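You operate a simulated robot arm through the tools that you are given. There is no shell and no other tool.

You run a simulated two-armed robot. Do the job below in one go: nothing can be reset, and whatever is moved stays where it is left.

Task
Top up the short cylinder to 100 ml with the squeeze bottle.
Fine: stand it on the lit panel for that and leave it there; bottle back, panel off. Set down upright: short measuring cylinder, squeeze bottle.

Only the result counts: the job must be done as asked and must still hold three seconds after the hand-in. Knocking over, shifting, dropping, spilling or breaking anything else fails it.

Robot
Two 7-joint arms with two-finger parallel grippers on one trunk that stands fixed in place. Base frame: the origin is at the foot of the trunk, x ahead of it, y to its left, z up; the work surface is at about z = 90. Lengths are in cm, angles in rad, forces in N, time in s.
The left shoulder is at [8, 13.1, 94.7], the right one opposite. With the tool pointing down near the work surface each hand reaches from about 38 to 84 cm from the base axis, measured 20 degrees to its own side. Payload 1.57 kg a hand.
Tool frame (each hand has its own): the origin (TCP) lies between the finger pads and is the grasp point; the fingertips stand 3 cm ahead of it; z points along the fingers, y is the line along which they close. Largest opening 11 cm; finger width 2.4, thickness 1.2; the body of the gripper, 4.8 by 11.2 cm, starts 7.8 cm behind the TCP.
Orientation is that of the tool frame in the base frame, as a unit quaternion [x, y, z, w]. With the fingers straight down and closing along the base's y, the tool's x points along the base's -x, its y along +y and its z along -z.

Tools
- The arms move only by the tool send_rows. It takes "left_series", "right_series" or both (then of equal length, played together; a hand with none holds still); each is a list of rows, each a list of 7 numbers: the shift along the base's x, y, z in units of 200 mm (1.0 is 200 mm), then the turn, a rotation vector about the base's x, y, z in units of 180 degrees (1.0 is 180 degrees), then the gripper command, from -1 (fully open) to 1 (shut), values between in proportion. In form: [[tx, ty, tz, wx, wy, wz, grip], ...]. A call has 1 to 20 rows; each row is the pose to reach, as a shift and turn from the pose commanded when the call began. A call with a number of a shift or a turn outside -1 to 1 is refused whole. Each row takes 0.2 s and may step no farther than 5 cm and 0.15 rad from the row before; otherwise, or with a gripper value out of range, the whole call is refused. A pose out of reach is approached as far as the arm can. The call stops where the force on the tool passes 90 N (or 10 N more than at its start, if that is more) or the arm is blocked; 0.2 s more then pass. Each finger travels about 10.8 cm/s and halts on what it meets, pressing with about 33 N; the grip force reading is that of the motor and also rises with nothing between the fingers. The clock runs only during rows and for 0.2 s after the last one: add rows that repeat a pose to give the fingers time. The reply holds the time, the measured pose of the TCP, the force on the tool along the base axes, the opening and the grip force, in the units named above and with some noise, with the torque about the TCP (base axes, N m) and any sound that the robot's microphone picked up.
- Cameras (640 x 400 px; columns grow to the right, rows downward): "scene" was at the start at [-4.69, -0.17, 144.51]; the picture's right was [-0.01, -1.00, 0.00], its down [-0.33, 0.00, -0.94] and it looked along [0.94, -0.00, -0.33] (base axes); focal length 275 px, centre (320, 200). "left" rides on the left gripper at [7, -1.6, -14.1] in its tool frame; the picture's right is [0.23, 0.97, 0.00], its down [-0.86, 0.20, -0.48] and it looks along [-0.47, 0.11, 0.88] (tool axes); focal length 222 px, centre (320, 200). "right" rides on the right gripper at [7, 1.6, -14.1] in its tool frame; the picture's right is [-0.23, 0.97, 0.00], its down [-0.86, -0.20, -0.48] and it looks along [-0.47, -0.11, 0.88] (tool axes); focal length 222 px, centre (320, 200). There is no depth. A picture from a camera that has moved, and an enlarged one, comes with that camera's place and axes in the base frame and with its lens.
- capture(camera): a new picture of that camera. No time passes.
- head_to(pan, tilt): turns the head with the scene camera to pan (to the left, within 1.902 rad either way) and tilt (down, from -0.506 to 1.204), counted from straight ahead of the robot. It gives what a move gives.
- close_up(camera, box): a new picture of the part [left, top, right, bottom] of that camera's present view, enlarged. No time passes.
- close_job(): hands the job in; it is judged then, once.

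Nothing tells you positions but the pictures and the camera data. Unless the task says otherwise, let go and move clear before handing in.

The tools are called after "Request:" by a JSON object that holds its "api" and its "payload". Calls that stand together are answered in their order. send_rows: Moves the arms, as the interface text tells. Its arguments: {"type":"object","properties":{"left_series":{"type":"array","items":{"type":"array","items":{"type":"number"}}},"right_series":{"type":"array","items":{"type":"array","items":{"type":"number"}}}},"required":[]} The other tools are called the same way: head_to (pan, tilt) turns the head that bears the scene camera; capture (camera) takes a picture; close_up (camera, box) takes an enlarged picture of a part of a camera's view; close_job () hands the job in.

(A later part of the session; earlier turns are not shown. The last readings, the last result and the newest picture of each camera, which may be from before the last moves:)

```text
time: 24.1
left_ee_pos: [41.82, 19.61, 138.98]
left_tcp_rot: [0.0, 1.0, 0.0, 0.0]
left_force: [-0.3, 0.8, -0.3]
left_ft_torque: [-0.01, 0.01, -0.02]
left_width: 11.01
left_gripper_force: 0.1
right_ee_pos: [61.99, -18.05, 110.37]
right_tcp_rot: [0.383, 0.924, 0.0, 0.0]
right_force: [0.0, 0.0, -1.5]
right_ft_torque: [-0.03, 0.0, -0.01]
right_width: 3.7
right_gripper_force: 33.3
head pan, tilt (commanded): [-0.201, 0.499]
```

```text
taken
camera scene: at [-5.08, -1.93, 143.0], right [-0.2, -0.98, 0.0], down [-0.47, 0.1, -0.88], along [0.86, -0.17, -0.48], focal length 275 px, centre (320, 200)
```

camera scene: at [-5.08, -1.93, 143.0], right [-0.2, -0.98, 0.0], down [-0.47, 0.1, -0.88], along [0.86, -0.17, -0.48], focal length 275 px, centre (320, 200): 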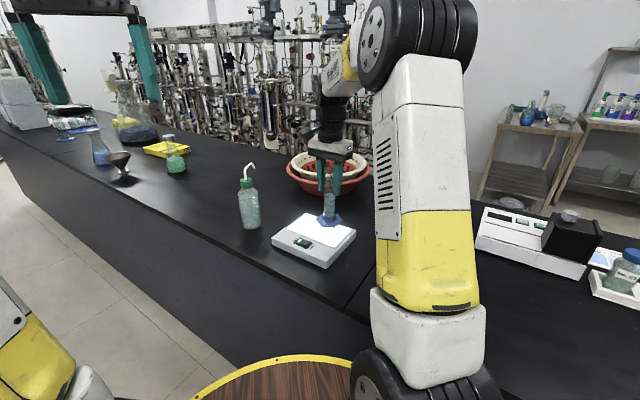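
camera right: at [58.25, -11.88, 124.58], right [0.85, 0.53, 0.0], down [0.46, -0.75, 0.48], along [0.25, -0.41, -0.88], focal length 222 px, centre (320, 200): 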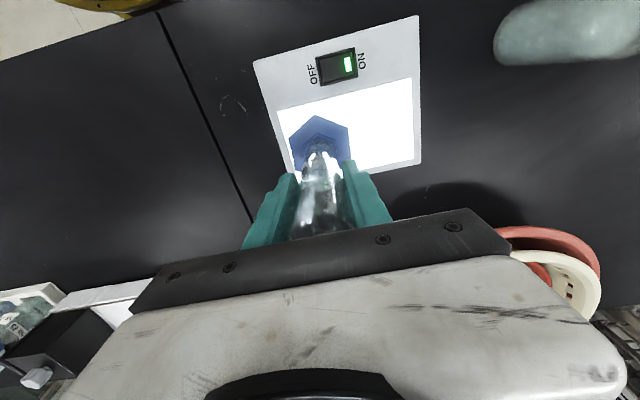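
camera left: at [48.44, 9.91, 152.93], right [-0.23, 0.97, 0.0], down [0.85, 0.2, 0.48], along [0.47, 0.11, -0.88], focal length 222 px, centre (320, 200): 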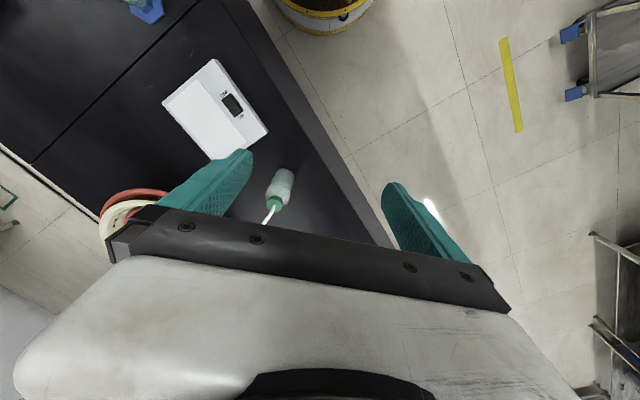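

The cylinder is held over the panel. I move the last bit to the plate centre (65.6, -15.9) and lower to just above it.

Request:
{"api": "send_rows", "payload": {"right_series": [[0.06, 0.035, 0, 0, 0, 0, 0.42], [0.12, 0.07, 0, 0, 0, 0, 0.42], [0.165, 0.1, 0, 0, 0, 0, 0.42], [0.18, 0.108, 0, 0, 0, 0, 0.42], [0.18, 0.108, -0.06, 0, 0, 0, 0.42], [0.18, 0.108, -0.13, 0, 0, 0, 0.42], [0.18, 0.108, -0.18, 0, 0, 0, 0.42], [0.18, 0.108, -0.2, 0, 0, 0, 0.42], [0.18, 0.108, -0.2, 0, 0, 0, 0.42]]}}

Request:
{"api": "close_up", "payload": {"camera": "right", "box": [220, 40, 440, 240]}}

Request:
{"api": "close_up", "payload": {"camera": "scene", "box": [260, 130, 380, 280]}}

```text
time: 26.1
left_ee_pos: [41.92, 19.66, 139.09]
left_tcp_rot: [-0.001, 1.0, 0.0, 0.001]
left_force: [0.1, 0.9, -0.4]
left_ft_torque: [0.03, 0.02, 0.02]
left_width: 11.0
left_gripper_force: 0.0
right_ee_pos: [65.56, -15.9, 106.5]
right_tcp_rot: [0.382, 0.924, 0.001, 0.0]
right_force: [-0.7, -0.3, -1.1]
right_ft_torque: [-0.03, 0.0, 0.0]
right_width: 3.69
right_gripper_force: 33.0
head pan, tilt (commanded): [-0.201, 0.499]
```

```text
2.00 times, centred on (330, 140) of right
camera zoom: at [61.78, -9.71, 120.66], right [0.85, 0.53, 0.0], down [0.46, -0.75, 0.48], along [0.25, -0.41, -0.88], focal length 444 px, centre (300, 320)
```

zoom: 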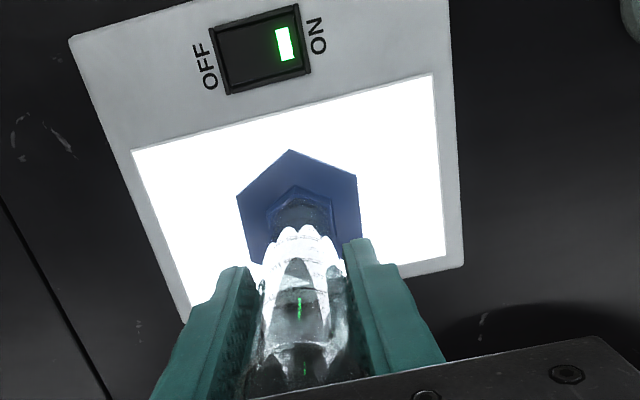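

```text
2.67 times, centred on (320, 205) of scene
camera zoom: at [-5.08, -1.93, 143.0], right [-0.2, -0.98, 0.0], down [-0.47, 0.1, -0.88], along [0.86, -0.17, -0.48], focal length 734 px, centre (320, 187)
```

zoom: 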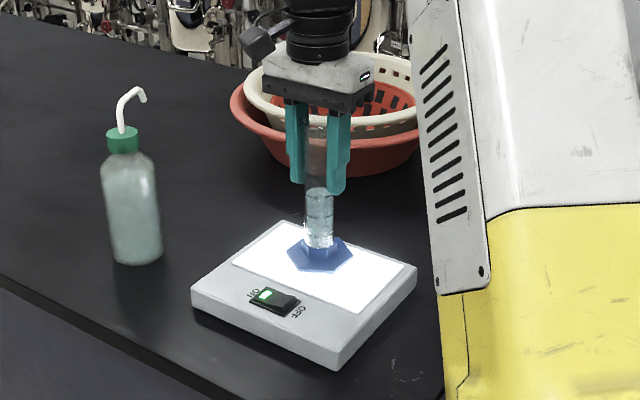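

The base hovers over the lit plate, well centred. I lower in small steps to feel contact.

Request:
{"api": "send_rows", "payload": {"right_series": [[0, 0, -0.02, 0, 0, 0, 0.42], [0, 0, -0.035, 0, 0, 0, 0.42], [0, 0, -0.045, 0, 0, 0, 0.42], [0, 0, -0.045, 0, 0, 0, 0.42]]}}

Request:
{"api": "close_up", "payload": {"camera": "scene", "box": [280, 180, 370, 260]}}

```text
time: 27.1
left_ee_pos: [41.69, 19.62, 139.04]
left_tcp_rot: [0.0, 1.0, 0.0, 0.0]
left_force: [0.8, 0.1, 0.3]
left_ft_torque: [0.0, -0.01, 0.02]
left_width: 10.97
left_gripper_force: 0.0
right_ee_pos: [65.53, -15.92, 105.84]
right_tcp_rot: [0.382, 0.924, 0.001, 0.001]
right_force: [2.4, 0.6, 17.1]
right_ft_torque: [0.06, 0.38, -0.01]
right_width: 3.71
right_gripper_force: 33.3
head pan, tilt (commanded): [-0.201, 0.499]
```

```text
5.00 times, centred on (325, 220) of scene
camera zoom: at [-5.13, -1.92, 143.0], right [-0.2, -0.98, 0.0], down [-0.47, 0.1, -0.88], along [0.86, -0.17, -0.48], focal length 1377 px, centre (295, 100)
```

zoom: 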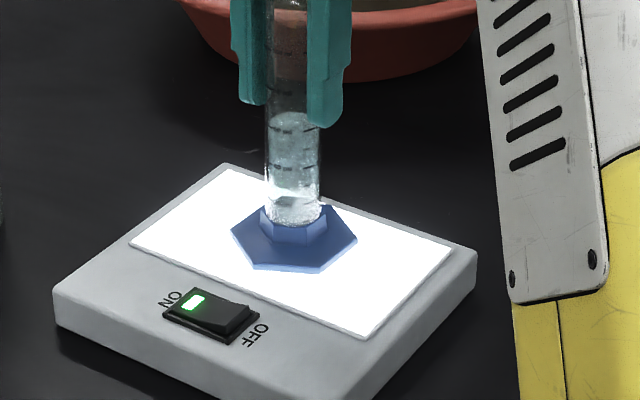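

Contact felt (17 N). I ease up slightly, then open and check that the cylinder stays standing.

Request:
{"api": "send_rows", "payload": {"right_series": [[0, 0, 0.007, 0, 0, 0, 0.42], [0, 0, 0.007, 0, 0, 0, 0.25], [0, 0, 0.007, 0, 0, 0, 0.1], [0, 0, 0.007, 0, 0, 0, -0.2], [0, 0, 0.007, 0, 0, 0, -0.5], [0, 0, 0.007, 0, 0, 0, -0.5]]}}

Request:
{"api": "capture", "payload": {"camera": "right"}}

Request:
{"api": "close_up", "payload": {"camera": "scene", "box": [260, 130, 380, 280]}}

```text
time: 28.5
left_ee_pos: [41.85, 19.56, 138.97]
left_tcp_rot: [0.0, 1.0, 0.0, 0.001]
left_force: [0.0, -0.5, 0.7]
left_ft_torque: [-0.02, -0.01, 0.02]
left_width: 11.01
left_gripper_force: 0.0
right_ee_pos: [65.51, -15.92, 105.8]
right_tcp_rot: [0.383, 0.924, 0.0, -0.001]
right_force: [0.0, 1.1, 0.8]
right_ft_torque: [0.04, -0.01, 0.04]
right_width: 8.24
right_gripper_force: 0.1
head pan, tilt (commanded): [-0.201, 0.499]
```

```text
taken
camera right: at [61.73, -9.74, 119.9], right [0.85, 0.53, 0.0], down [0.46, -0.75, 0.48], along [0.25, -0.41, -0.88], focal length 222 px, centre (320, 200)
```

right: 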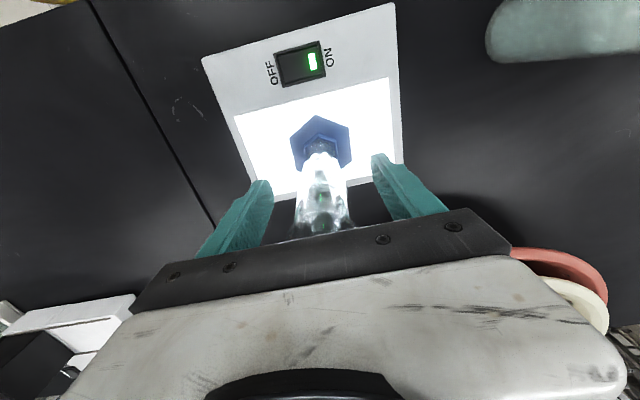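

```text
2.67 times, centred on (320, 205) of scene
camera zoom: at [-5.09, -1.93, 143.0], right [-0.2, -0.98, 0.0], down [-0.47, 0.1, -0.88], along [0.86, -0.17, -0.48], focal length 734 px, centre (320, 187)
```

zoom: 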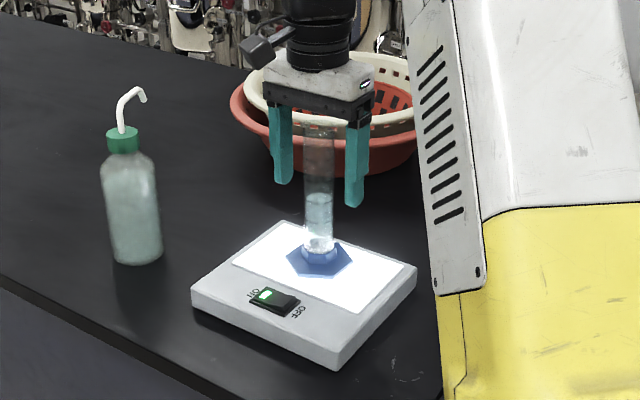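

The cylinder stands released on the lit panel. Now I raise the right hand clear and swing it to a viewing pose to the right of the panel, while the left hand turns toward a forward-pointing posture for the bottle.

Request:
{"api": "send_rows", "payload": {"right_series": [[0, 0, 0.15, 0, 0, 0, -0.6], [0, 0, 0.35, 0, 0, 0, -0.6], [0, 0, 0.55, 0, 0, 0, -0.6], [0, 0, 0.8, 0, 0, 0, -0.8], [-0.0542, -0.0317, 0.8, -0.0029, -0.0221, 0.0328, -1], [-0.1083, -0.0633, 0.8, -0.0058, -0.0443, 0.0656, -1], [-0.1625, -0.095, 0.8, -0.0087, -0.0664, 0.0984, -1], [-0.2167, -0.1267, 0.8, -0.0116, -0.0885, 0.1312, -1], [-0.2708, -0.1583, 0.8, -0.0145, -0.1107, 0.164, -1], [-0.325, -0.19, 0.8, -0.0175, -0.1328, 0.1969, -1], [-0.3792, -0.2217, 0.8, -0.0204, -0.1549, 0.2297, -1], [-0.4333, -0.2533, 0.8, -0.0233, -0.1771, 0.2625, -1], [-0.4875, -0.285, 0.8, -0.0262, -0.1992, 0.2953, -1], [-0.5417, -0.3167, 0.8, -0.0291, -0.2213, 0.3281, -1], [-0.5958, -0.3483, 0.8, -0.032, -0.2435, 0.3609, -1], [-0.65, -0.38, 0.8, -0.0349, -0.2656, 0.3937, -1], [-0.65, -0.38, 0.8, -0.0349, -0.2656, 0.3937, -1]], "left_series": [[0.0633, -0.0192, -0.0833, -0.0071, -0.0319, -0.0101, -1], [0.1267, -0.0383, -0.1667, -0.0141, -0.0638, -0.0202, -1], [0.19, -0.0575, -0.25, -0.0212, -0.0956, -0.0303, -1], [0.2533, -0.0767, -0.3333, -0.0283, -0.1275, -0.0404, -1], [0.3167, -0.0958, -0.4167, -0.0353, -0.1594, -0.0505, -1], [0.38, -0.115, -0.5, -0.0424, -0.1913, -0.0606, -1], [0.4433, -0.1342, -0.5833, -0.0495, -0.2231, -0.0706, -1], [0.5067, -0.1533, -0.6667, -0.0565, -0.255, -0.0807, -1], [0.57, -0.1725, -0.75, -0.0636, -0.2869, -0.0908, -1], [0.6333, -0.1917, -0.8333, -0.0707, -0.3188, -0.1009, -1], [0.6967, -0.2108, -0.9167, -0.0777, -0.3506, -0.111, -1], [0.76, -0.23, -1.0, -0.0848, -0.3825, -0.1211, -1], [0.76, -0.23, -1.0, -0.0848, -0.3825, -0.1211, -1], [0.76, -0.23, -1.0, -0.0848, -0.3825, -0.1211, -1], [0.76, -0.23, -1.0, -0.0848, -0.3825, -0.1211, -1], [0.76, -0.23, -1.0, -0.0848, -0.3825, -0.1211, -1], [0.76, -0.23, -1.0, -0.0848, -0.3825, -0.1211, -1]]}}

Request:
{"api": "capture", "payload": {"camera": "scene"}}

Request:
{"api": "capture", "payload": {"camera": "right"}}

Request:
{"api": "capture", "payload": {"camera": "left"}}

```text
time: 32.1
left_ee_pos: [57.17, 15.17, 118.73]
left_tcp_rot: [0.177, 0.8, -0.124, 0.56]
left_force: [-0.2, 0.7, 0.2]
left_ft_torque: [0.0, 0.01, -0.03]
left_width: 10.98
left_gripper_force: 0.0
right_ee_pos: [52.36, -23.53, 121.77]
right_tcp_rot: [-0.24, 0.892, 0.099, 0.37]
right_force: [-0.2, 0.4, 0.5]
right_ft_torque: [0.0, 0.0, -0.03]
right_width: 11.01
right_gripper_force: 0.0
head pan, tilt (commanded): [-0.201, 0.499]
```

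```text
taken
camera scene: at [-5.09, -1.93, 143.0], right [-0.2, -0.98, 0.0], down [-0.47, 0.1, -0.88], along [0.86, -0.17, -0.48], focal length 275 px, centre (320, 200)
```

scene: 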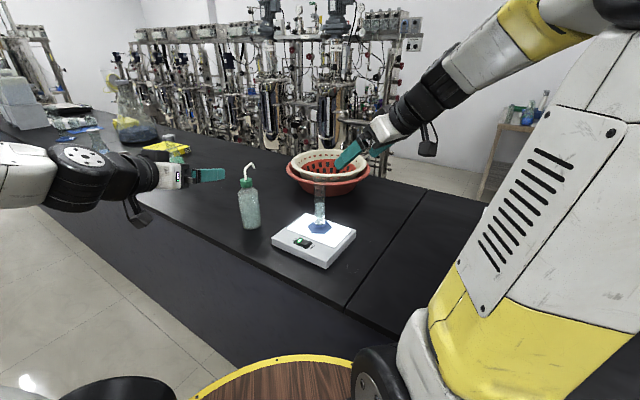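

```text
taken
camera right: at [38.66, -29.43, 126.96], right [-0.35, 0.92, 0.16], down [0.33, -0.04, 0.94], along [0.88, 0.38, -0.29], focal length 222 px, centre (320, 200)
```

right: 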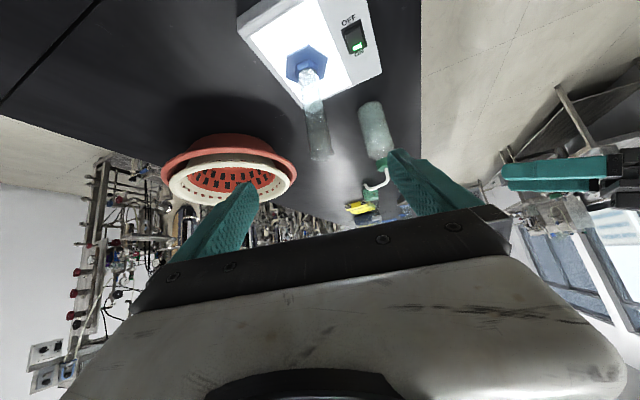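

```text
taken
camera left: at [42.15, 20.23, 117.08], right [0.34, 0.92, -0.21], down [-0.06, 0.25, 0.97], along [0.94, -0.32, 0.14], focal length 222 px, centre (320, 200)
```

left: 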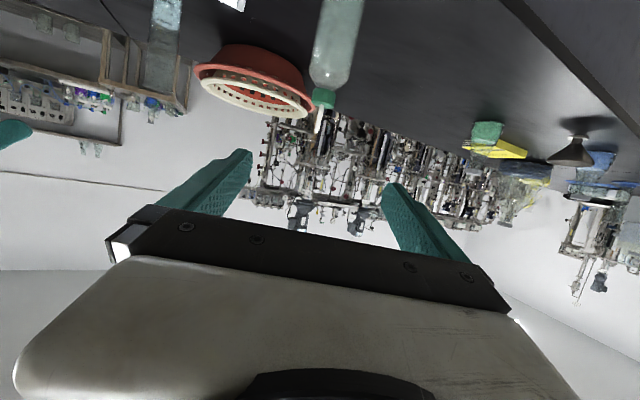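

Views are upside-down in these postures but usable. I lower the right hand into a flatter viewing pose and bring the left hand to a pre-grasp point in front of the bottle.

Request:
{"api": "send_rows", "payload": {"right_series": [[0, 0, -0.06, 0.0139, -0.0241, 0, -1], [0, 0, -0.14, 0.0278, -0.0481, 0, -1], [0, 0, -0.24, 0.0417, -0.0722, 0, -1], [0, 0, -0.33, 0.0556, -0.0962, 0, -1], [0, 0, -0.37, 0.0556, -0.0962, 0, -1], [0, 0, -0.37, 0.0556, -0.0962, 0, -1]], "left_series": [[0.078, -0.044, -0.154, 0, 0, 0, -1], [0.156, -0.088, -0.308, 0, 0, 0, -1], [0.234, -0.132, -0.462, 0, 0, 0, -1], [0.312, -0.176, -0.616, 0, 0, 0, -1], [0.39, -0.22, -0.77, 0, 0, 0, -1], [0.39, -0.22, -0.77, 0, 0, 0, -1]]}}

Request:
{"api": "capture", "payload": {"camera": "scene"}}

Request:
{"api": "capture", "payload": {"camera": "right"}}

Request:
{"api": "capture", "payload": {"camera": "left"}}

```text
time: 33.5
left_ee_pos: [65.02, 10.6, 103.45]
left_tcp_rot: [0.177, 0.8, -0.124, 0.56]
left_force: [-0.4, -0.5, 0.1]
left_ft_torque: [-0.01, 0.0, 0.02]
left_width: 10.97
left_gripper_force: 0.0
right_ee_pos: [52.29, -23.44, 114.35]
right_tcp_rot: [-0.217, 0.814, 0.139, 0.52]
right_force: [0.3, -0.2, 0.3]
right_ft_torque: [0.02, -0.01, 0.0]
right_width: 10.99
right_gripper_force: 0.2
head pan, tilt (commanded): [-0.201, 0.499]
```

```text
taken
camera scene: at [-5.1, -1.93, 143.0], right [-0.2, -0.98, 0.0], down [-0.47, 0.1, -0.88], along [0.86, -0.17, -0.48], focal length 275 px, centre (320, 200)
```

scene: 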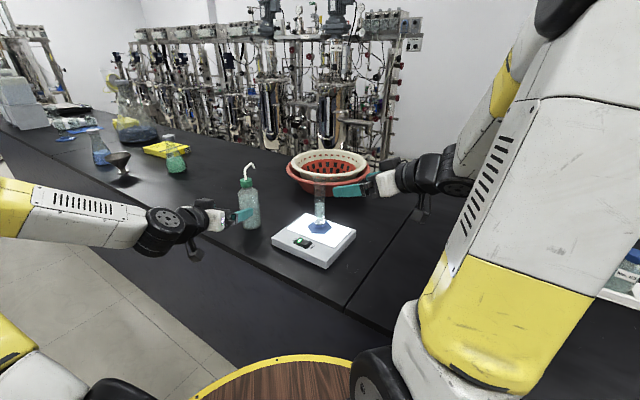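

```text
taken
camera right: at [37.77, -29.8, 114.0], right [-0.4, 0.89, 0.21], down [0.04, -0.21, 0.98], along [0.91, 0.4, 0.05], focal length 222 px, centre (320, 200)
```

right: 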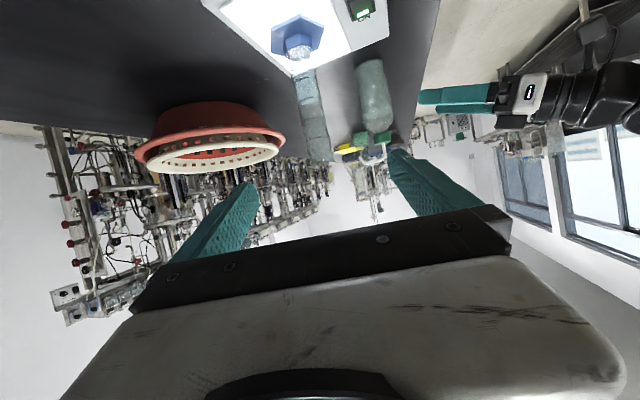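

```text
taken
camera left: at [50.02, 15.64, 101.79], right [0.34, 0.92, -0.21], down [-0.06, 0.25, 0.97], along [0.94, -0.32, 0.14], focal length 222 px, centre (320, 200)
```

left: 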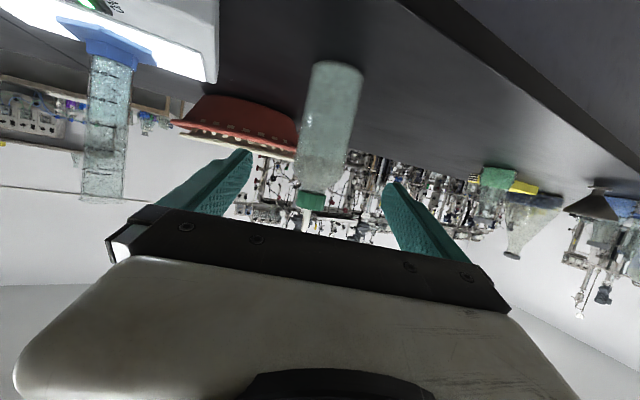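

Both hands are well placed. I zoom into the left view to check alignment of the bottle with the gripper axis, and the right view of the cylinder level.

Request:
{"api": "close_up", "payload": {"camera": "left", "box": [240, 40, 400, 240]}}

Request:
{"api": "close_up", "payload": {"camera": "right", "box": [260, 10, 380, 180]}}

Request:
{"api": "close_up", "payload": {"camera": "scene", "box": [190, 150, 280, 250]}}

Request:
{"api": "close_up", "payload": {"camera": "scene", "box": [295, 175, 345, 240]}}

```text
2.00 times, centred on (320, 140) of left
camera zoom: at [50.02, 15.64, 101.79], right [0.34, 0.92, -0.21], down [-0.06, 0.25, 0.97], along [0.94, -0.32, 0.14], focal length 444 px, centre (320, 320)
```

zoom: 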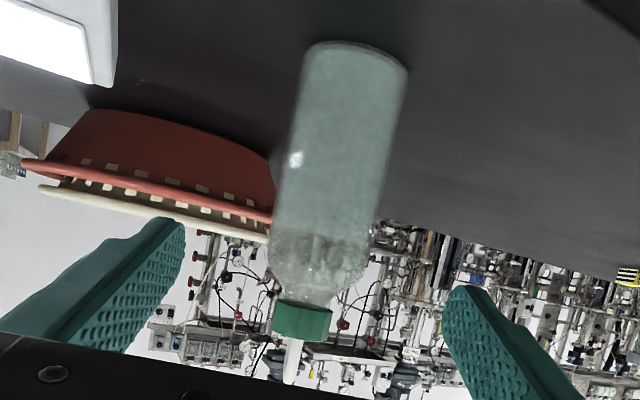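

```text
2.35 times, centred on (320, 95) of right
camera zoom: at [37.77, -29.8, 114.0], right [-0.4, 0.89, 0.21], down [0.04, -0.21, 0.98], along [0.91, 0.4, 0.05], focal length 523 px, centre (320, 447)
```

zoom: 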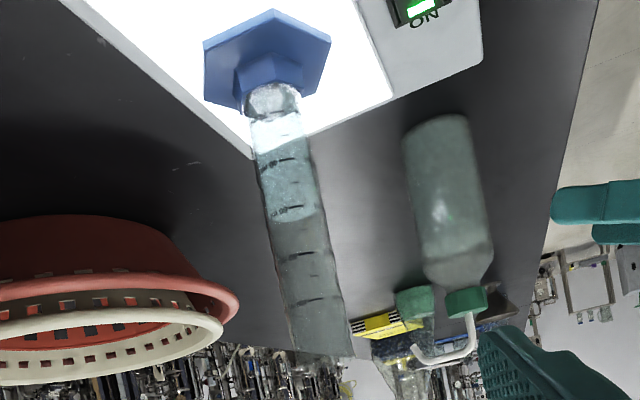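

```text
4.00 times, centred on (235, 200) of scene
camera zoom: at [-5.1, -1.93, 143.0], right [-0.2, -0.98, 0.0], down [-0.47, 0.1, -0.88], along [0.86, -0.17, -0.48], focal length 1102 px, centre (660, 200)
```

zoom: 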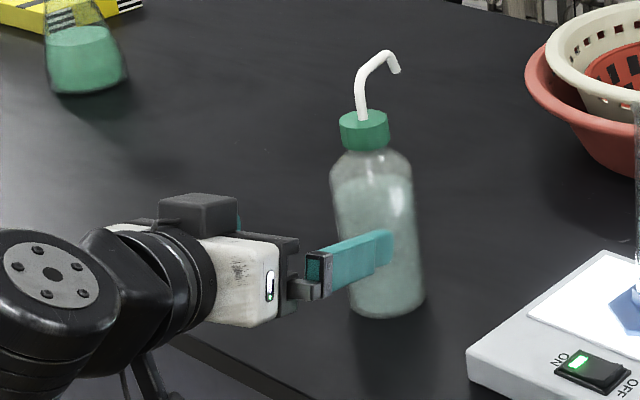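

```text
6.15 times, centred on (320, 208) of scene
camera zoom: at [-5.1, -1.93, 143.0], right [-0.2, -0.98, 0.0], down [-0.47, 0.1, -0.88], along [0.86, -0.17, -0.48], focal length 1695 px, centre (320, 154)
```

zoom: 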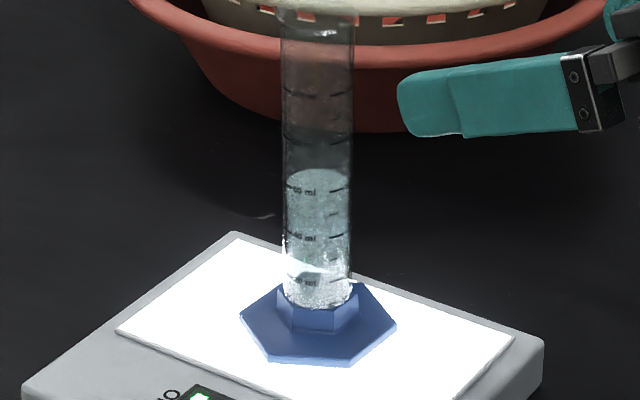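

The bottle is aligned to within ~0.3 cm of the gripper axis. I advance the open left hand so the bottle body sits between the pads at height ~98.3.

Request:
{"api": "send_rows", "payload": {"left_series": [[0.12, -0.052, -0.05, 0, 0, 0, -1], [0.25, -0.11, -0.105, 0, 0, 0, -1], [0.38, -0.168, -0.16, 0, 0, 0, -1], [0.5, -0.222, -0.21, 0, 0, 0, -1], [0.594, -0.263, -0.255, 0, 0, 0, -1], [0.594, -0.263, -0.255, 0, 0, 0, -1]]}}

Request:
{"api": "capture", "payload": {"camera": "left"}}

Request:
{"api": "close_up", "payload": {"camera": "scene", "box": [190, 150, 280, 250]}}

Request:
{"api": "close_up", "payload": {"camera": "right", "box": [320, 30, 500, 200]}}

```text
time: 34.9
left_ee_pos: [76.74, 5.39, 98.56]
left_tcp_rot: [0.177, 0.8, -0.125, 0.56]
left_force: [0.4, 0.1, -0.2]
left_ft_torque: [0.0, 0.0, -0.01]
left_width: 10.98
left_gripper_force: 0.1
right_ee_pos: [52.28, -23.51, 114.39]
right_tcp_rot: [-0.218, 0.815, 0.139, 0.519]
right_force: [-0.6, -0.5, 0.0]
right_ft_torque: [0.02, -0.01, 0.01]
right_width: 10.99
right_gripper_force: 0.1
head pan, tilt (commanded): [-0.201, 0.499]
```

```text
taken
camera left: at [61.82, 10.53, 96.88], right [0.34, 0.92, -0.21], down [-0.06, 0.25, 0.97], along [0.94, -0.32, 0.14], focal length 222 px, centre (320, 200)
```

left: 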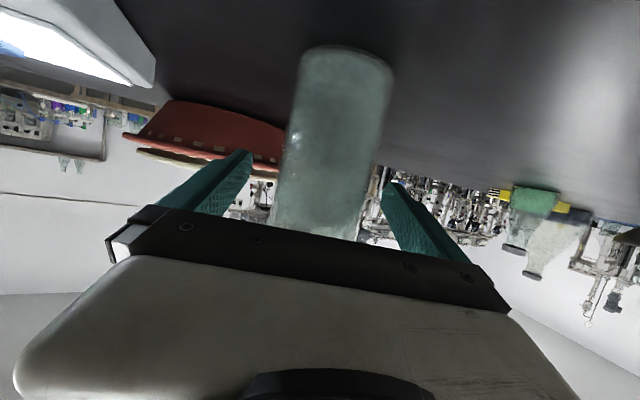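

```text
4.00 times, centred on (235, 200) of scene
camera zoom: at [-5.09, -1.93, 143.0], right [-0.2, -0.98, 0.0], down [-0.47, 0.1, -0.88], along [0.86, -0.17, -0.48], focal length 1102 px, centre (660, 200)
```

zoom: 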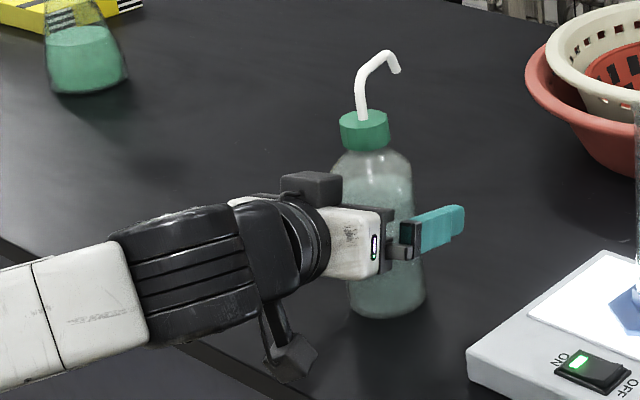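

```text
2.35 times, centred on (410, 115) of right
camera zoom: at [37.79, -29.79, 114.03], right [-0.4, 0.89, 0.21], down [0.04, -0.21, 0.98], along [0.91, 0.4, 0.05], focal length 523 px, centre (108, 400)
```

zoom: 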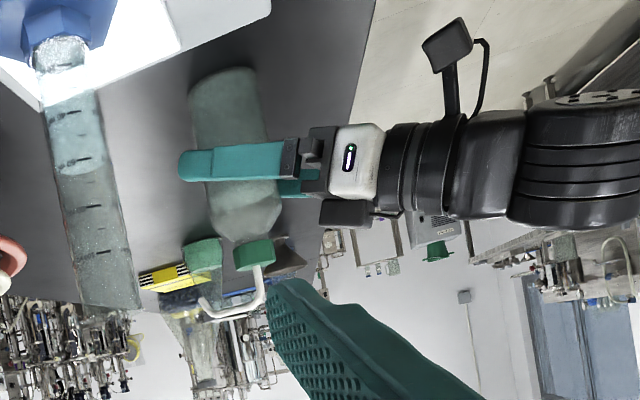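

The bottle is centred between the pads. I close carefully in stages, watching opening and grip force.

Request:
{"api": "send_rows", "payload": {"left_series": [[0, 0, 0, 0, 0, 0, -0.5], [0, 0, 0, 0, 0, 0, -0.3], [0, 0, 0, 0, 0, 0, -0.24], [0, 0, 0, 0, 0, 0, -0.24]]}}

Request:
{"api": "send_rows", "payload": {"left_series": [[0, 0, 0, 0, 0, 0, -0.21], [0, 0, 0, 0, 0, 0, -0.21]]}}

Request:
{"api": "close_up", "payload": {"camera": "left", "box": [200, 40, 440, 260]}}

```text
time: 35.9
left_ee_pos: [76.78, 5.47, 98.5]
left_tcp_rot: [0.177, 0.8, -0.124, 0.56]
left_force: [-0.3, -0.6, -0.1]
left_ft_torque: [0.0, 0.01, 0.01]
left_width: 6.85
left_gripper_force: 0.0
right_ee_pos: [52.27, -23.5, 114.39]
right_tcp_rot: [-0.218, 0.815, 0.138, 0.518]
right_force: [0.9, -0.6, 0.3]
right_ft_torque: [0.01, 0.01, -0.02]
right_width: 11.0
right_gripper_force: 0.0
head pan, tilt (commanded): [-0.201, 0.499]
```

```text
time: 36.5
left_ee_pos: [76.76, 5.35, 98.52]
left_tcp_rot: [0.178, 0.799, -0.125, 0.56]
left_force: [-0.2, -0.4, 0.1]
left_ft_torque: [0.0, 0.01, -0.02]
left_width: 6.71
left_gripper_force: 0.0
right_ee_pos: [52.26, -23.38, 114.37]
right_tcp_rot: [-0.218, 0.815, 0.139, 0.519]
right_force: [-0.1, -0.3, -0.2]
right_ft_torque: [-0.03, -0.02, 0.0]
right_width: 11.01
right_gripper_force: 0.1
head pan, tilt (commanded): [-0.201, 0.499]
```

```text
1.82 times, centred on (320, 150) of left
camera zoom: at [61.81, 10.54, 96.88], right [0.34, 0.92, -0.21], down [-0.06, 0.25, 0.97], along [0.94, -0.32, 0.14], focal length 404 px, centre (320, 291)
```

zoom: 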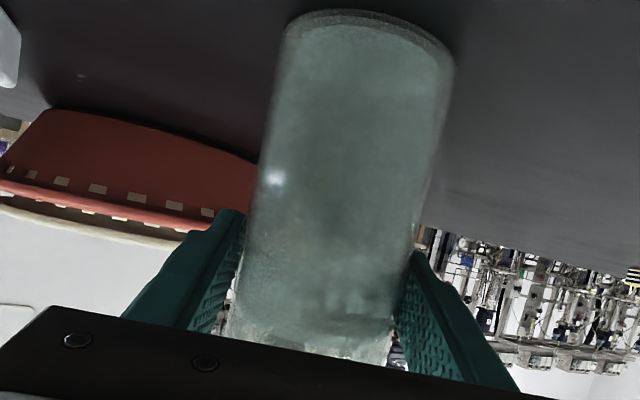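

No contact yet at 6.71 cm. I continue in 0.1 cm steps.

Request:
{"api": "send_rows", "payload": {"left_series": [[0, 0, 0, 0, 0, 0, -0.19], [0, 0, 0, 0, 0, 0, -0.19]]}}

Request:
{"api": "send_rows", "payload": {"left_series": [[0, 0, 0, 0, 0, 0, -0.173], [0, 0, 0, 0, 0, 0, -0.173]]}}

Request:
{"api": "send_rows", "payload": {"left_series": [[0, 0, 0, 0, 0, 0, -0.155], [0, 0, 0, 0, 0, 0, -0.155]]}}

```text
time: 37.1
left_ee_pos: [76.79, 5.38, 98.51]
left_tcp_rot: [0.177, 0.8, -0.124, 0.56]
left_force: [0.9, 0.8, 0.3]
left_ft_torque: [0.01, 0.02, -0.01]
left_width: 6.65
left_gripper_force: 0.5
right_ee_pos: [52.27, -23.39, 114.32]
right_tcp_rot: [-0.218, 0.815, 0.139, 0.519]
right_force: [-0.2, -0.9, 0.1]
right_ft_torque: [0.03, 0.0, 0.01]
right_width: 11.0
right_gripper_force: 0.1
head pan, tilt (commanded): [-0.201, 0.499]
```

```text
time: 37.7
left_ee_pos: [76.87, 5.48, 98.49]
left_tcp_rot: [0.178, 0.799, -0.125, 0.56]
left_force: [0.3, 1.6, 0.2]
left_ft_torque: [0.04, -0.02, 0.02]
left_width: 6.54
left_gripper_force: 17.6
right_ee_pos: [52.34, -23.53, 114.41]
right_tcp_rot: [-0.217, 0.815, 0.139, 0.519]
right_force: [0.9, 0.1, -0.8]
right_ft_torque: [-0.02, 0.0, 0.0]
right_width: 10.99
right_gripper_force: 0.0
head pan, tilt (commanded): [-0.201, 0.499]
```

```text
time: 38.3
left_ee_pos: [76.78, 5.46, 98.47]
left_tcp_rot: [0.177, 0.8, -0.124, 0.56]
left_force: [0.9, 1.5, 1.3]
left_ft_torque: [-0.01, 0.01, 0.03]
left_width: 6.48
left_gripper_force: 33.0
right_ee_pos: [52.3, -23.44, 114.27]
right_tcp_rot: [-0.219, 0.815, 0.139, 0.519]
right_force: [-0.3, 0.4, 0.7]
right_ft_torque: [-0.02, -0.03, 0.01]
right_width: 11.0
right_gripper_force: 0.1
head pan, tilt (commanded): [-0.201, 0.499]
```

Contact at ~6.6 cm, force rises to 33 N by 6.48 cm. I check for any drip at the nozzle or on the bench.

Request:
{"api": "close_up", "payload": {"camera": "scene", "box": [220, 150, 290, 240]}}

Request:
{"api": "close_up", "payload": {"camera": "right", "box": [340, 50, 440, 180]}}

```text
4.44 times, centred on (255, 195) of scene
camera zoom: at [-5.09, -1.93, 143.0], right [-0.2, -0.98, 0.0], down [-0.47, 0.1, -0.88], along [0.86, -0.17, -0.48], focal length 1224 px, centre (609, 222)
```

zoom: 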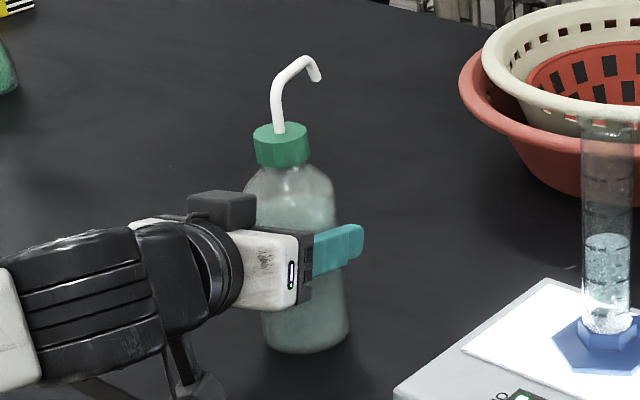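

```text
3.08 times, centred on (390, 115) of right
camera zoom: at [37.8, -29.79, 114.02], right [-0.4, 0.89, 0.21], down [0.04, -0.21, 0.98], along [0.91, 0.4, 0.05], focal length 684 px, centre (105, 462)
```

zoom: 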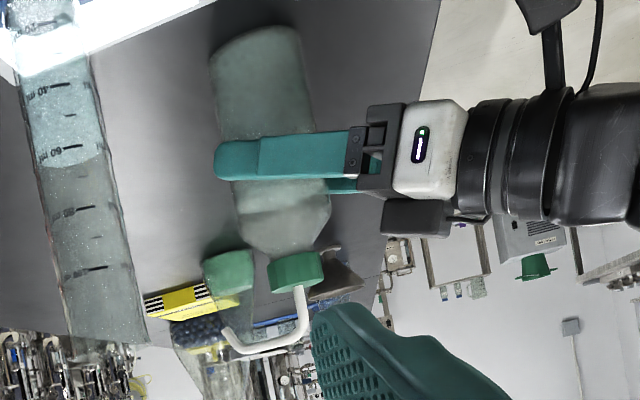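

No drip. I lift the bottle straight up 4 cm and check it comes along cleanly.

Request:
{"api": "send_rows", "payload": {"left_series": [[0, 0, 0.02, 0, 0, 0, -0.155], [0, 0, 0.06, 0, 0, 0, -0.155], [0, 0, 0.12, 0, 0, 0, -0.155], [0, 0, 0.18, 0, 0, 0, -0.155], [0, 0, 0.2, 0, 0, 0, -0.155], [0, 0, 0.2, 0, 0, 0, -0.155]]}}

Request:
{"api": "close_up", "payload": {"camera": "scene", "box": [220, 130, 300, 240]}}

Request:
{"api": "close_up", "payload": {"camera": "right", "box": [340, 50, 440, 200]}}

```text
time: 39.7
left_ee_pos: [76.87, 5.46, 102.26]
left_tcp_rot: [0.177, 0.8, -0.124, 0.56]
left_force: [0.3, -0.7, -4.1]
left_ft_torque: [-0.03, -0.02, 0.04]
left_width: 6.49
left_gripper_force: 33.1
right_ee_pos: [52.28, -23.48, 114.28]
right_tcp_rot: [-0.219, 0.814, 0.14, 0.519]
right_force: [-0.4, -0.4, 0.1]
right_ft_torque: [0.0, 0.02, 0.01]
right_width: 10.99
right_gripper_force: 0.1
head pan, tilt (commanded): [-0.201, 0.499]
```

```text
3.64 times, centred on (260, 185) of scene
camera zoom: at [-5.07, -1.93, 143.0], right [-0.2, -0.98, 0.0], down [-0.47, 0.1, -0.88], along [0.86, -0.17, -0.48], focal length 1001 px, centre (538, 254)
```

zoom: 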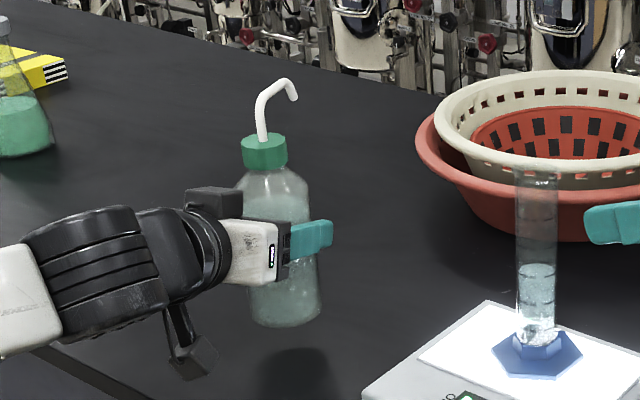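

```text
2.67 times, centred on (390, 125) of right
camera zoom: at [37.81, -29.79, 114.02], right [-0.4, 0.89, 0.21], down [0.04, -0.21, 0.98], along [0.91, 0.4, 0.05], focal length 592 px, centre (133, 400)
```

zoom: 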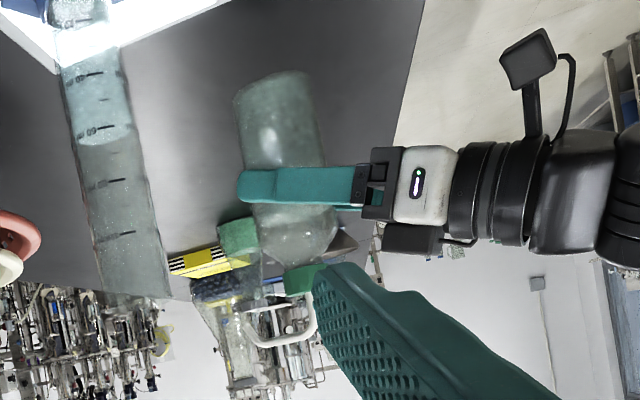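

The bottle lifted cleanly (about 4 N). I now raise it a bit more and carry it upright, turning it so the nozzle faces the cylinder, to a staging point beside the panel.

Request:
{"api": "send_rows", "payload": {"left_series": [[-0.03, -0.012, 0.1, 0, 0, -0.01, -0.155], [-0.12, -0.05, 0.185, 0, 0, -0.035, -0.155], [-0.24, -0.098, 0.185, 0, 0, -0.06, -0.155], [-0.36, -0.147, 0.185, 0, 0, -0.085, -0.155], [-0.48, -0.196, 0.185, 0, 0, -0.11, -0.155], [-0.6, -0.245, 0.185, 0, 0, -0.135, -0.155], [-0.72, -0.295, 0.185, 0, 0, -0.158, -0.155], [-0.83, -0.34, 0.185, 0, 0, -0.178, -0.155], [-0.915, -0.374, 0.185, 0, 0, -0.19, -0.155], [-0.9485, -0.388, 0.185, 0, 0, -0.1944, -0.155], [-0.9485, -0.388, 0.185, 0, 0, -0.1944, -0.155]]}}

Request:
{"api": "capture", "payload": {"camera": "scene"}}

Request:
{"api": "capture", "payload": {"camera": "right"}}

Request:
{"api": "capture", "payload": {"camera": "left"}}

```text
time: 42.1
left_ee_pos: [57.87, -2.39, 106.09]
left_tcp_rot: [0.41, 0.71, -0.287, 0.497]
left_force: [0.3, 0.0, -3.8]
left_ft_torque: [0.0, 0.07, 0.0]
left_width: 6.5
left_gripper_force: 32.8
right_ee_pos: [52.35, -23.51, 114.48]
right_tcp_rot: [-0.219, 0.815, 0.139, 0.519]
right_force: [0.5, -0.3, 0.2]
right_ft_torque: [0.0, 0.05, -0.01]
right_width: 11.0
right_gripper_force: 0.0
head pan, tilt (commanded): [-0.201, 0.499]
```

```text
taken
camera scene: at [-5.08, -1.93, 143.0], right [-0.2, -0.98, 0.0], down [-0.47, 0.1, -0.88], along [0.86, -0.17, -0.48], focal length 275 px, centre (320, 200)
```

scene: 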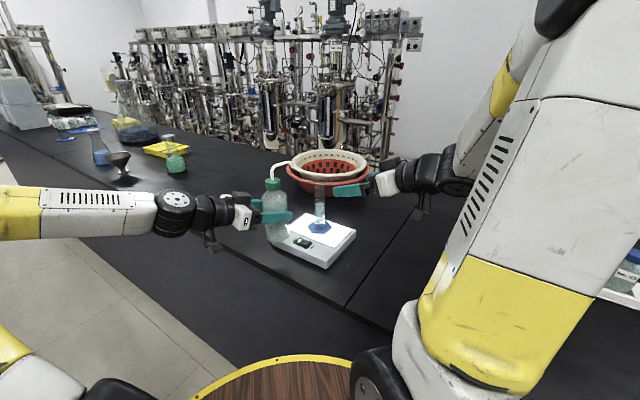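

```text
taken
camera right: at [37.81, -29.79, 114.02], right [-0.4, 0.89, 0.21], down [0.04, -0.21, 0.98], along [0.91, 0.4, 0.05], focal length 222 px, centre (320, 200)
```

right: 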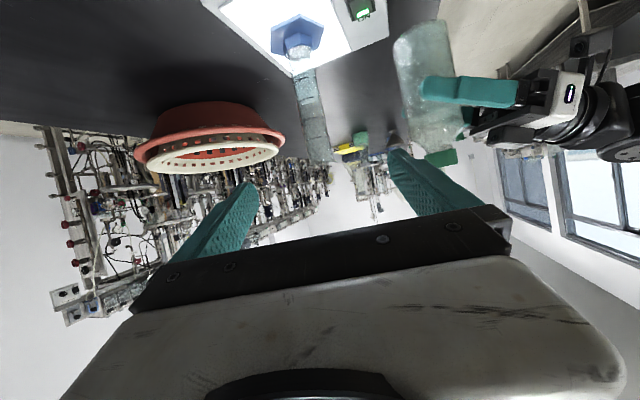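

```text
taken
camera left: at [48.6, 10.41, 104.41], right [0.8, 0.55, -0.21], down [0.09, 0.24, 0.97], along [0.59, -0.8, 0.14], focal length 222 px, centre (320, 200)
```

left: 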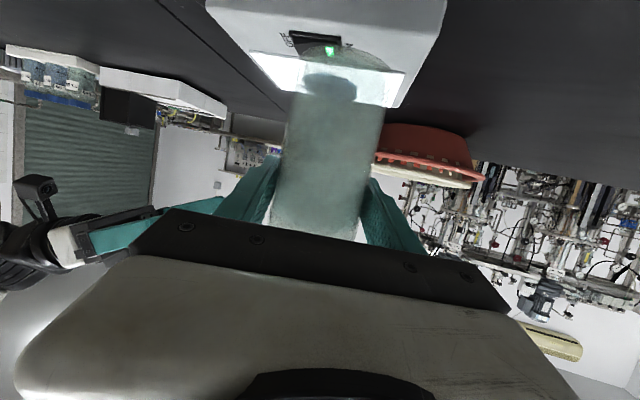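

The nozzle faces the cylinder. Now I tilt the bottle forward 20° at the staging point and raise slightly, then check the views.

Request:
{"api": "send_rows", "payload": {"left_series": [[0, 0, 0.03, 0.0192, 0.0111, 0, -0.155], [0, 0, 0.06, 0.0385, 0.0222, 0, -0.155], [0, 0, 0.09, 0.0577, 0.0333, 0, -0.155], [0, 0, 0.115, 0.077, 0.0444, 0, -0.155], [0, 0, 0.125, 0.0962, 0.0556, 0, -0.155], [0, 0, 0.125, 0.0962, 0.0556, 0, -0.155]]}}

Request:
{"api": "close_up", "payload": {"camera": "scene", "box": [230, 130, 370, 270]}}

Request:
{"api": "capture", "payload": {"camera": "right"}}

```text
time: 43.5
left_ee_pos: [57.74, -2.17, 108.59]
left_tcp_rot: [0.454, 0.785, -0.212, 0.366]
left_force: [0.8, -0.9, -3.9]
left_ft_torque: [-0.02, 0.0, -0.01]
left_width: 6.48
left_gripper_force: 32.2
right_ee_pos: [52.33, -23.52, 114.21]
right_tcp_rot: [-0.219, 0.815, 0.14, 0.518]
right_force: [-0.4, 0.2, -0.5]
right_ft_torque: [0.02, -0.05, 0.02]
right_width: 11.0
right_gripper_force: 0.1
head pan, tilt (commanded): [-0.201, 0.499]
```

```text
2.86 times, centred on (300, 200) of scene
camera zoom: at [-5.08, -1.93, 143.0], right [-0.2, -0.98, 0.0], down [-0.47, 0.1, -0.88], along [0.86, -0.17, -0.48], focal length 787 px, centre (377, 200)
```

zoom: 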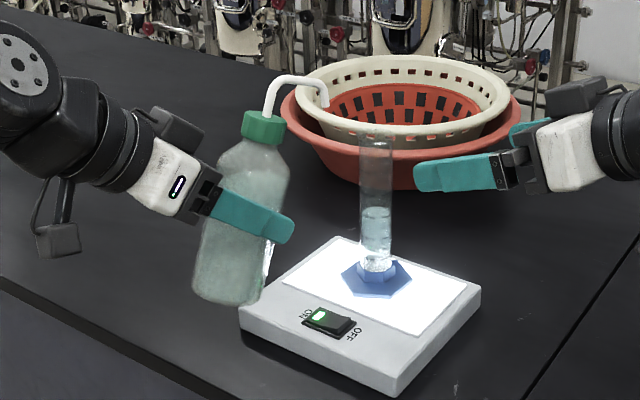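

```text
taken
camera right: at [37.8, -29.79, 114.02], right [-0.4, 0.89, 0.21], down [0.04, -0.21, 0.98], along [0.91, 0.4, 0.05], focal length 222 px, centre (320, 200)
```

right: 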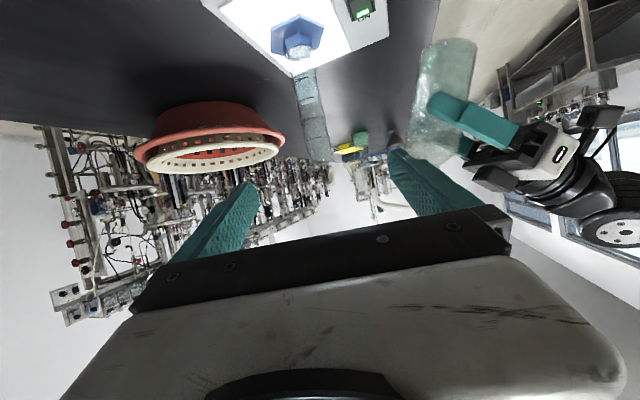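

The tip appears where I predicted from geometry. I zoom in on the cylinder mouth to pin down its exact position before moving over it.

Request:
{"api": "close_up", "payload": {"camera": "scene", "box": [300, 165, 340, 190]}}

Request:
{"api": "close_up", "payload": {"camera": "scene", "box": [296, 205, 344, 240]}}

Request:
{"api": "close_up", "payload": {"camera": "right", "box": [260, 0, 380, 180]}}

```text
16.00 times, centred on (320, 178) of scene
camera zoom: at [-5.08, -1.93, 143.0], right [-0.2, -0.98, 0.0], down [-0.47, 0.1, -0.88], along [0.86, -0.17, -0.48], focal length 4406 px, centre (320, 560)
```

zoom: 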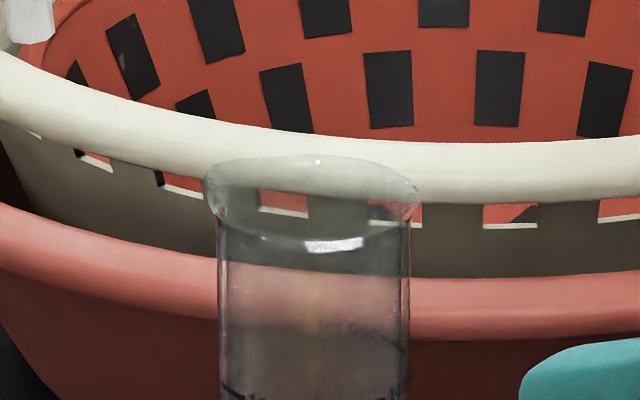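

```text
11.43 times, centred on (320, 222) of scene
camera zoom: at [-5.08, -1.93, 143.0], right [-0.2, -0.98, 0.0], down [-0.47, 0.1, -0.88], along [0.86, -0.17, -0.48], focal length 3147 px, centre (320, -57)
```

zoom: 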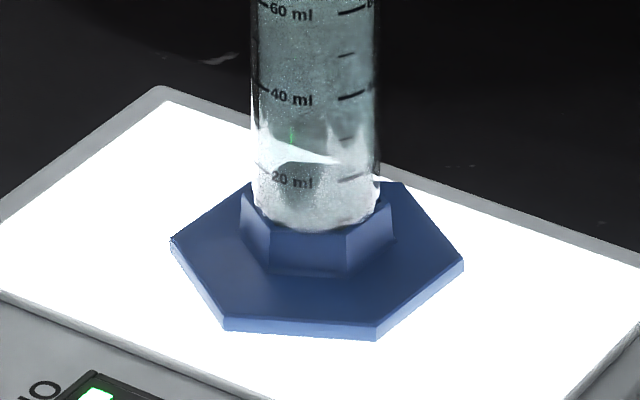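

```text
2.22 times, centred on (320, 90) of right
camera zoom: at [37.8, -29.79, 114.02], right [-0.4, 0.89, 0.21], down [0.04, -0.21, 0.98], along [0.91, 0.4, 0.05], focal length 494 px, centre (320, 444)
```

zoom: 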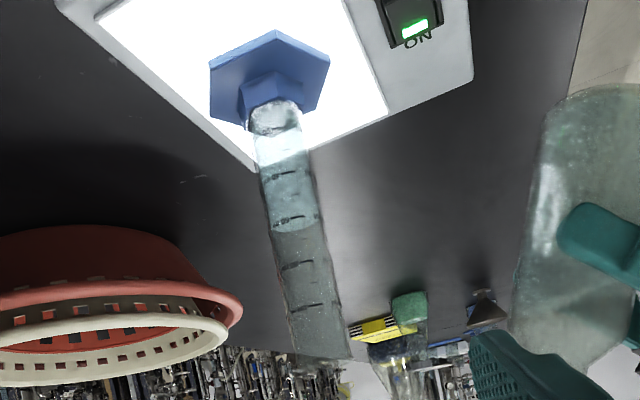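

Cylinder axis is around (65.45, -16.1). I move the tilted bottle so the tip hovers ~4 cm above the mouth, then check alignment from both cameras.

Request:
{"api": "send_rows", "payload": {"left_series": [[0.025, -0.045, 0, 0, 0, 0, -0.155], [0.06, -0.1, 0, 0, 0, 0, -0.155], [0.1, -0.17, 0, 0, 0, 0, -0.155], [0.135, -0.23, 0, 0, 0, 0, -0.155], [0.1575, -0.2675, 0, 0, 0, 0, -0.155], [0.1575, -0.2675, 0, 0, 0, 0, -0.155]]}}

Request:
{"api": "close_up", "payload": {"camera": "scene", "box": [280, 140, 360, 200]}}

Request:
{"api": "close_up", "payload": {"camera": "right", "box": [260, 80, 400, 230]}}

Request:
{"api": "capture", "payload": {"camera": "right"}}

```text
time: 44.9
left_ee_pos: [59.35, -4.51, 108.69]
left_tcp_rot: [0.453, 0.785, -0.211, 0.365]
left_force: [1.3, -0.9, -3.9]
left_ft_torque: [0.0, 0.0, -0.03]
left_width: 6.51
left_gripper_force: 33.1
left hand out of reach, approached as far as the arm can: row 1, 3, 4, 5, 6
right_ee_pos: [52.31, -23.49, 114.29]
right_tcp_rot: [-0.219, 0.814, 0.14, 0.519]
right_force: [0.0, 0.5, -0.9]
right_ft_torque: [-0.01, 0.01, -0.02]
right_width: 10.99
right_gripper_force: 0.0
head pan, tilt (commanded): [-0.201, 0.499]
```

```text
6.67 times, centred on (320, 170) of scene
camera zoom: at [-5.06, -1.92, 143.0], right [-0.2, -0.98, 0.0], down [-0.47, 0.1, -0.88], along [0.86, -0.17, -0.48], focal length 1836 px, centre (320, 400)
```

zoom: 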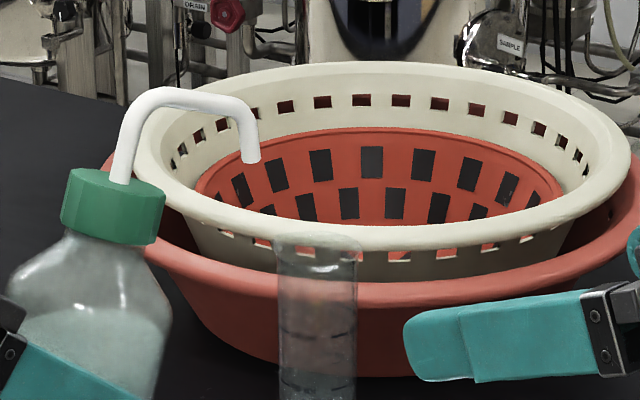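

```text
2.67 times, centred on (330, 155) of right
camera zoom: at [37.82, -29.78, 114.02], right [-0.4, 0.89, 0.21], down [0.04, -0.21, 0.98], along [0.91, 0.4, 0.05], focal length 592 px, centre (293, 320)
```

zoom: 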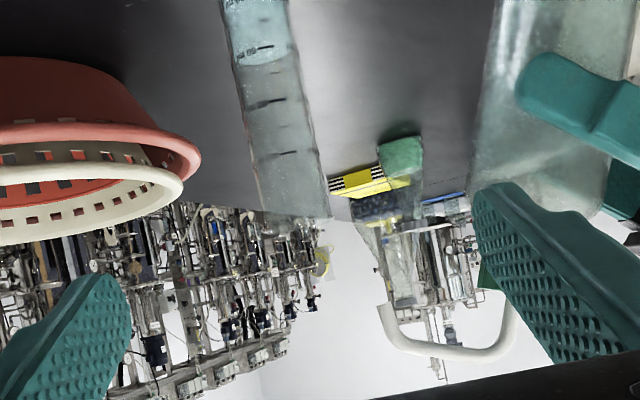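

```text
taken
camera right: at [37.82, -29.78, 114.02], right [-0.4, 0.89, 0.21], down [0.04, -0.21, 0.98], along [0.91, 0.4, 0.05], focal length 222 px, centre (320, 200)
```

right: 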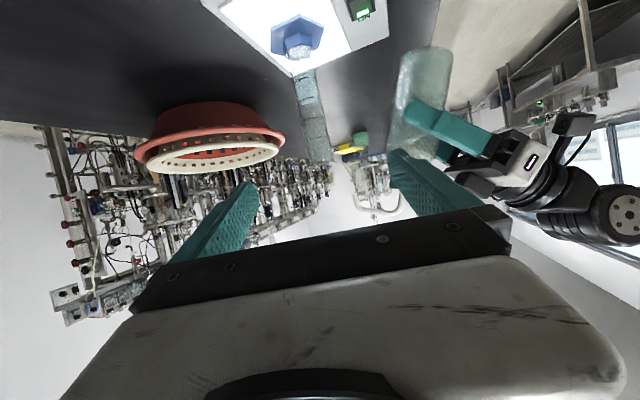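

The left wrist reached a limit at that tilt, about 3.5 cm short. I reduce the tilt to 10°, lower slightly, and try moving the rest of the way.

Request:
{"api": "send_rows", "payload": {"left_series": [[0, 0, -0.03, -0.0096, -0.0056, 0, -0.155], [0, 0, -0.06, -0.0192, -0.0111, 0, -0.155], [0, 0, -0.09, -0.0289, -0.0167, 0, -0.155], [0, 0, -0.12, -0.0385, -0.0222, 0, -0.155], [0, 0, -0.14, -0.0481, -0.0278, 0, -0.155], [0.02, -0.04, -0.14, -0.0481, -0.0278, 0, -0.155], [0.04, -0.08, -0.14, -0.0481, -0.0278, 0, -0.155], [0.04, -0.08, -0.14, -0.0481, -0.0278, 0, -0.155]]}}

Request:
{"api": "close_up", "payload": {"camera": "scene", "box": [270, 140, 350, 200]}}

Request:
{"api": "capture", "payload": {"camera": "scene"}}

```text
time: 46.7
left_ee_pos: [59.9, -6.1, 106.0]
left_tcp_rot: [0.432, 0.751, -0.25, 0.433]
left_force: [-0.5, -0.1, -3.9]
left_ft_torque: [0.04, 0.02, 0.0]
left_width: 6.46
left_gripper_force: 33.2
right_ee_pos: [52.35, -23.55, 114.33]
right_tcp_rot: [-0.219, 0.814, 0.14, 0.519]
right_force: [-0.4, 0.0, -0.3]
right_ft_torque: [-0.03, -0.01, 0.02]
right_width: 11.02
right_gripper_force: 0.0
head pan, tilt (commanded): [-0.201, 0.499]
```

```text
6.67 times, centred on (310, 170) of scene
camera zoom: at [-5.08, -1.94, 143.0], right [-0.2, -0.98, 0.0], down [-0.47, 0.1, -0.88], along [0.86, -0.17, -0.48], focal length 1836 px, centre (387, 400)
```

zoom: 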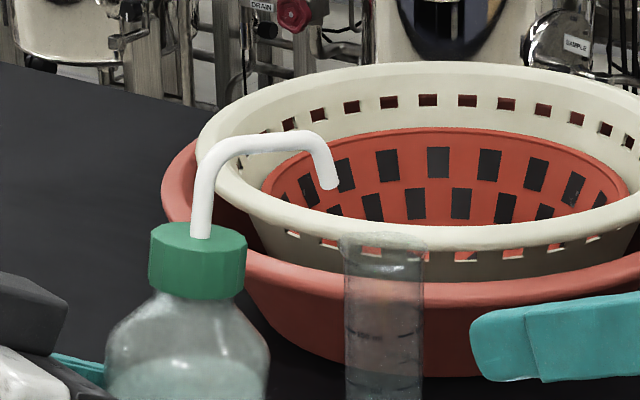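

```text
taken
camera scene: at [-5.08, -1.94, 143.0], right [-0.2, -0.98, 0.0], down [-0.47, 0.1, -0.88], along [0.86, -0.17, -0.48], focal length 275 px, centre (320, 200)
```

scene: 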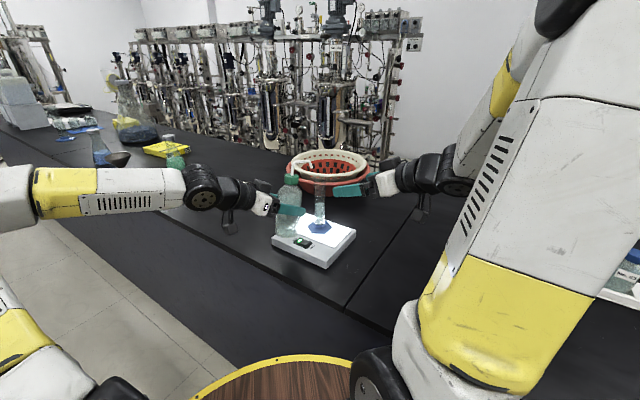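

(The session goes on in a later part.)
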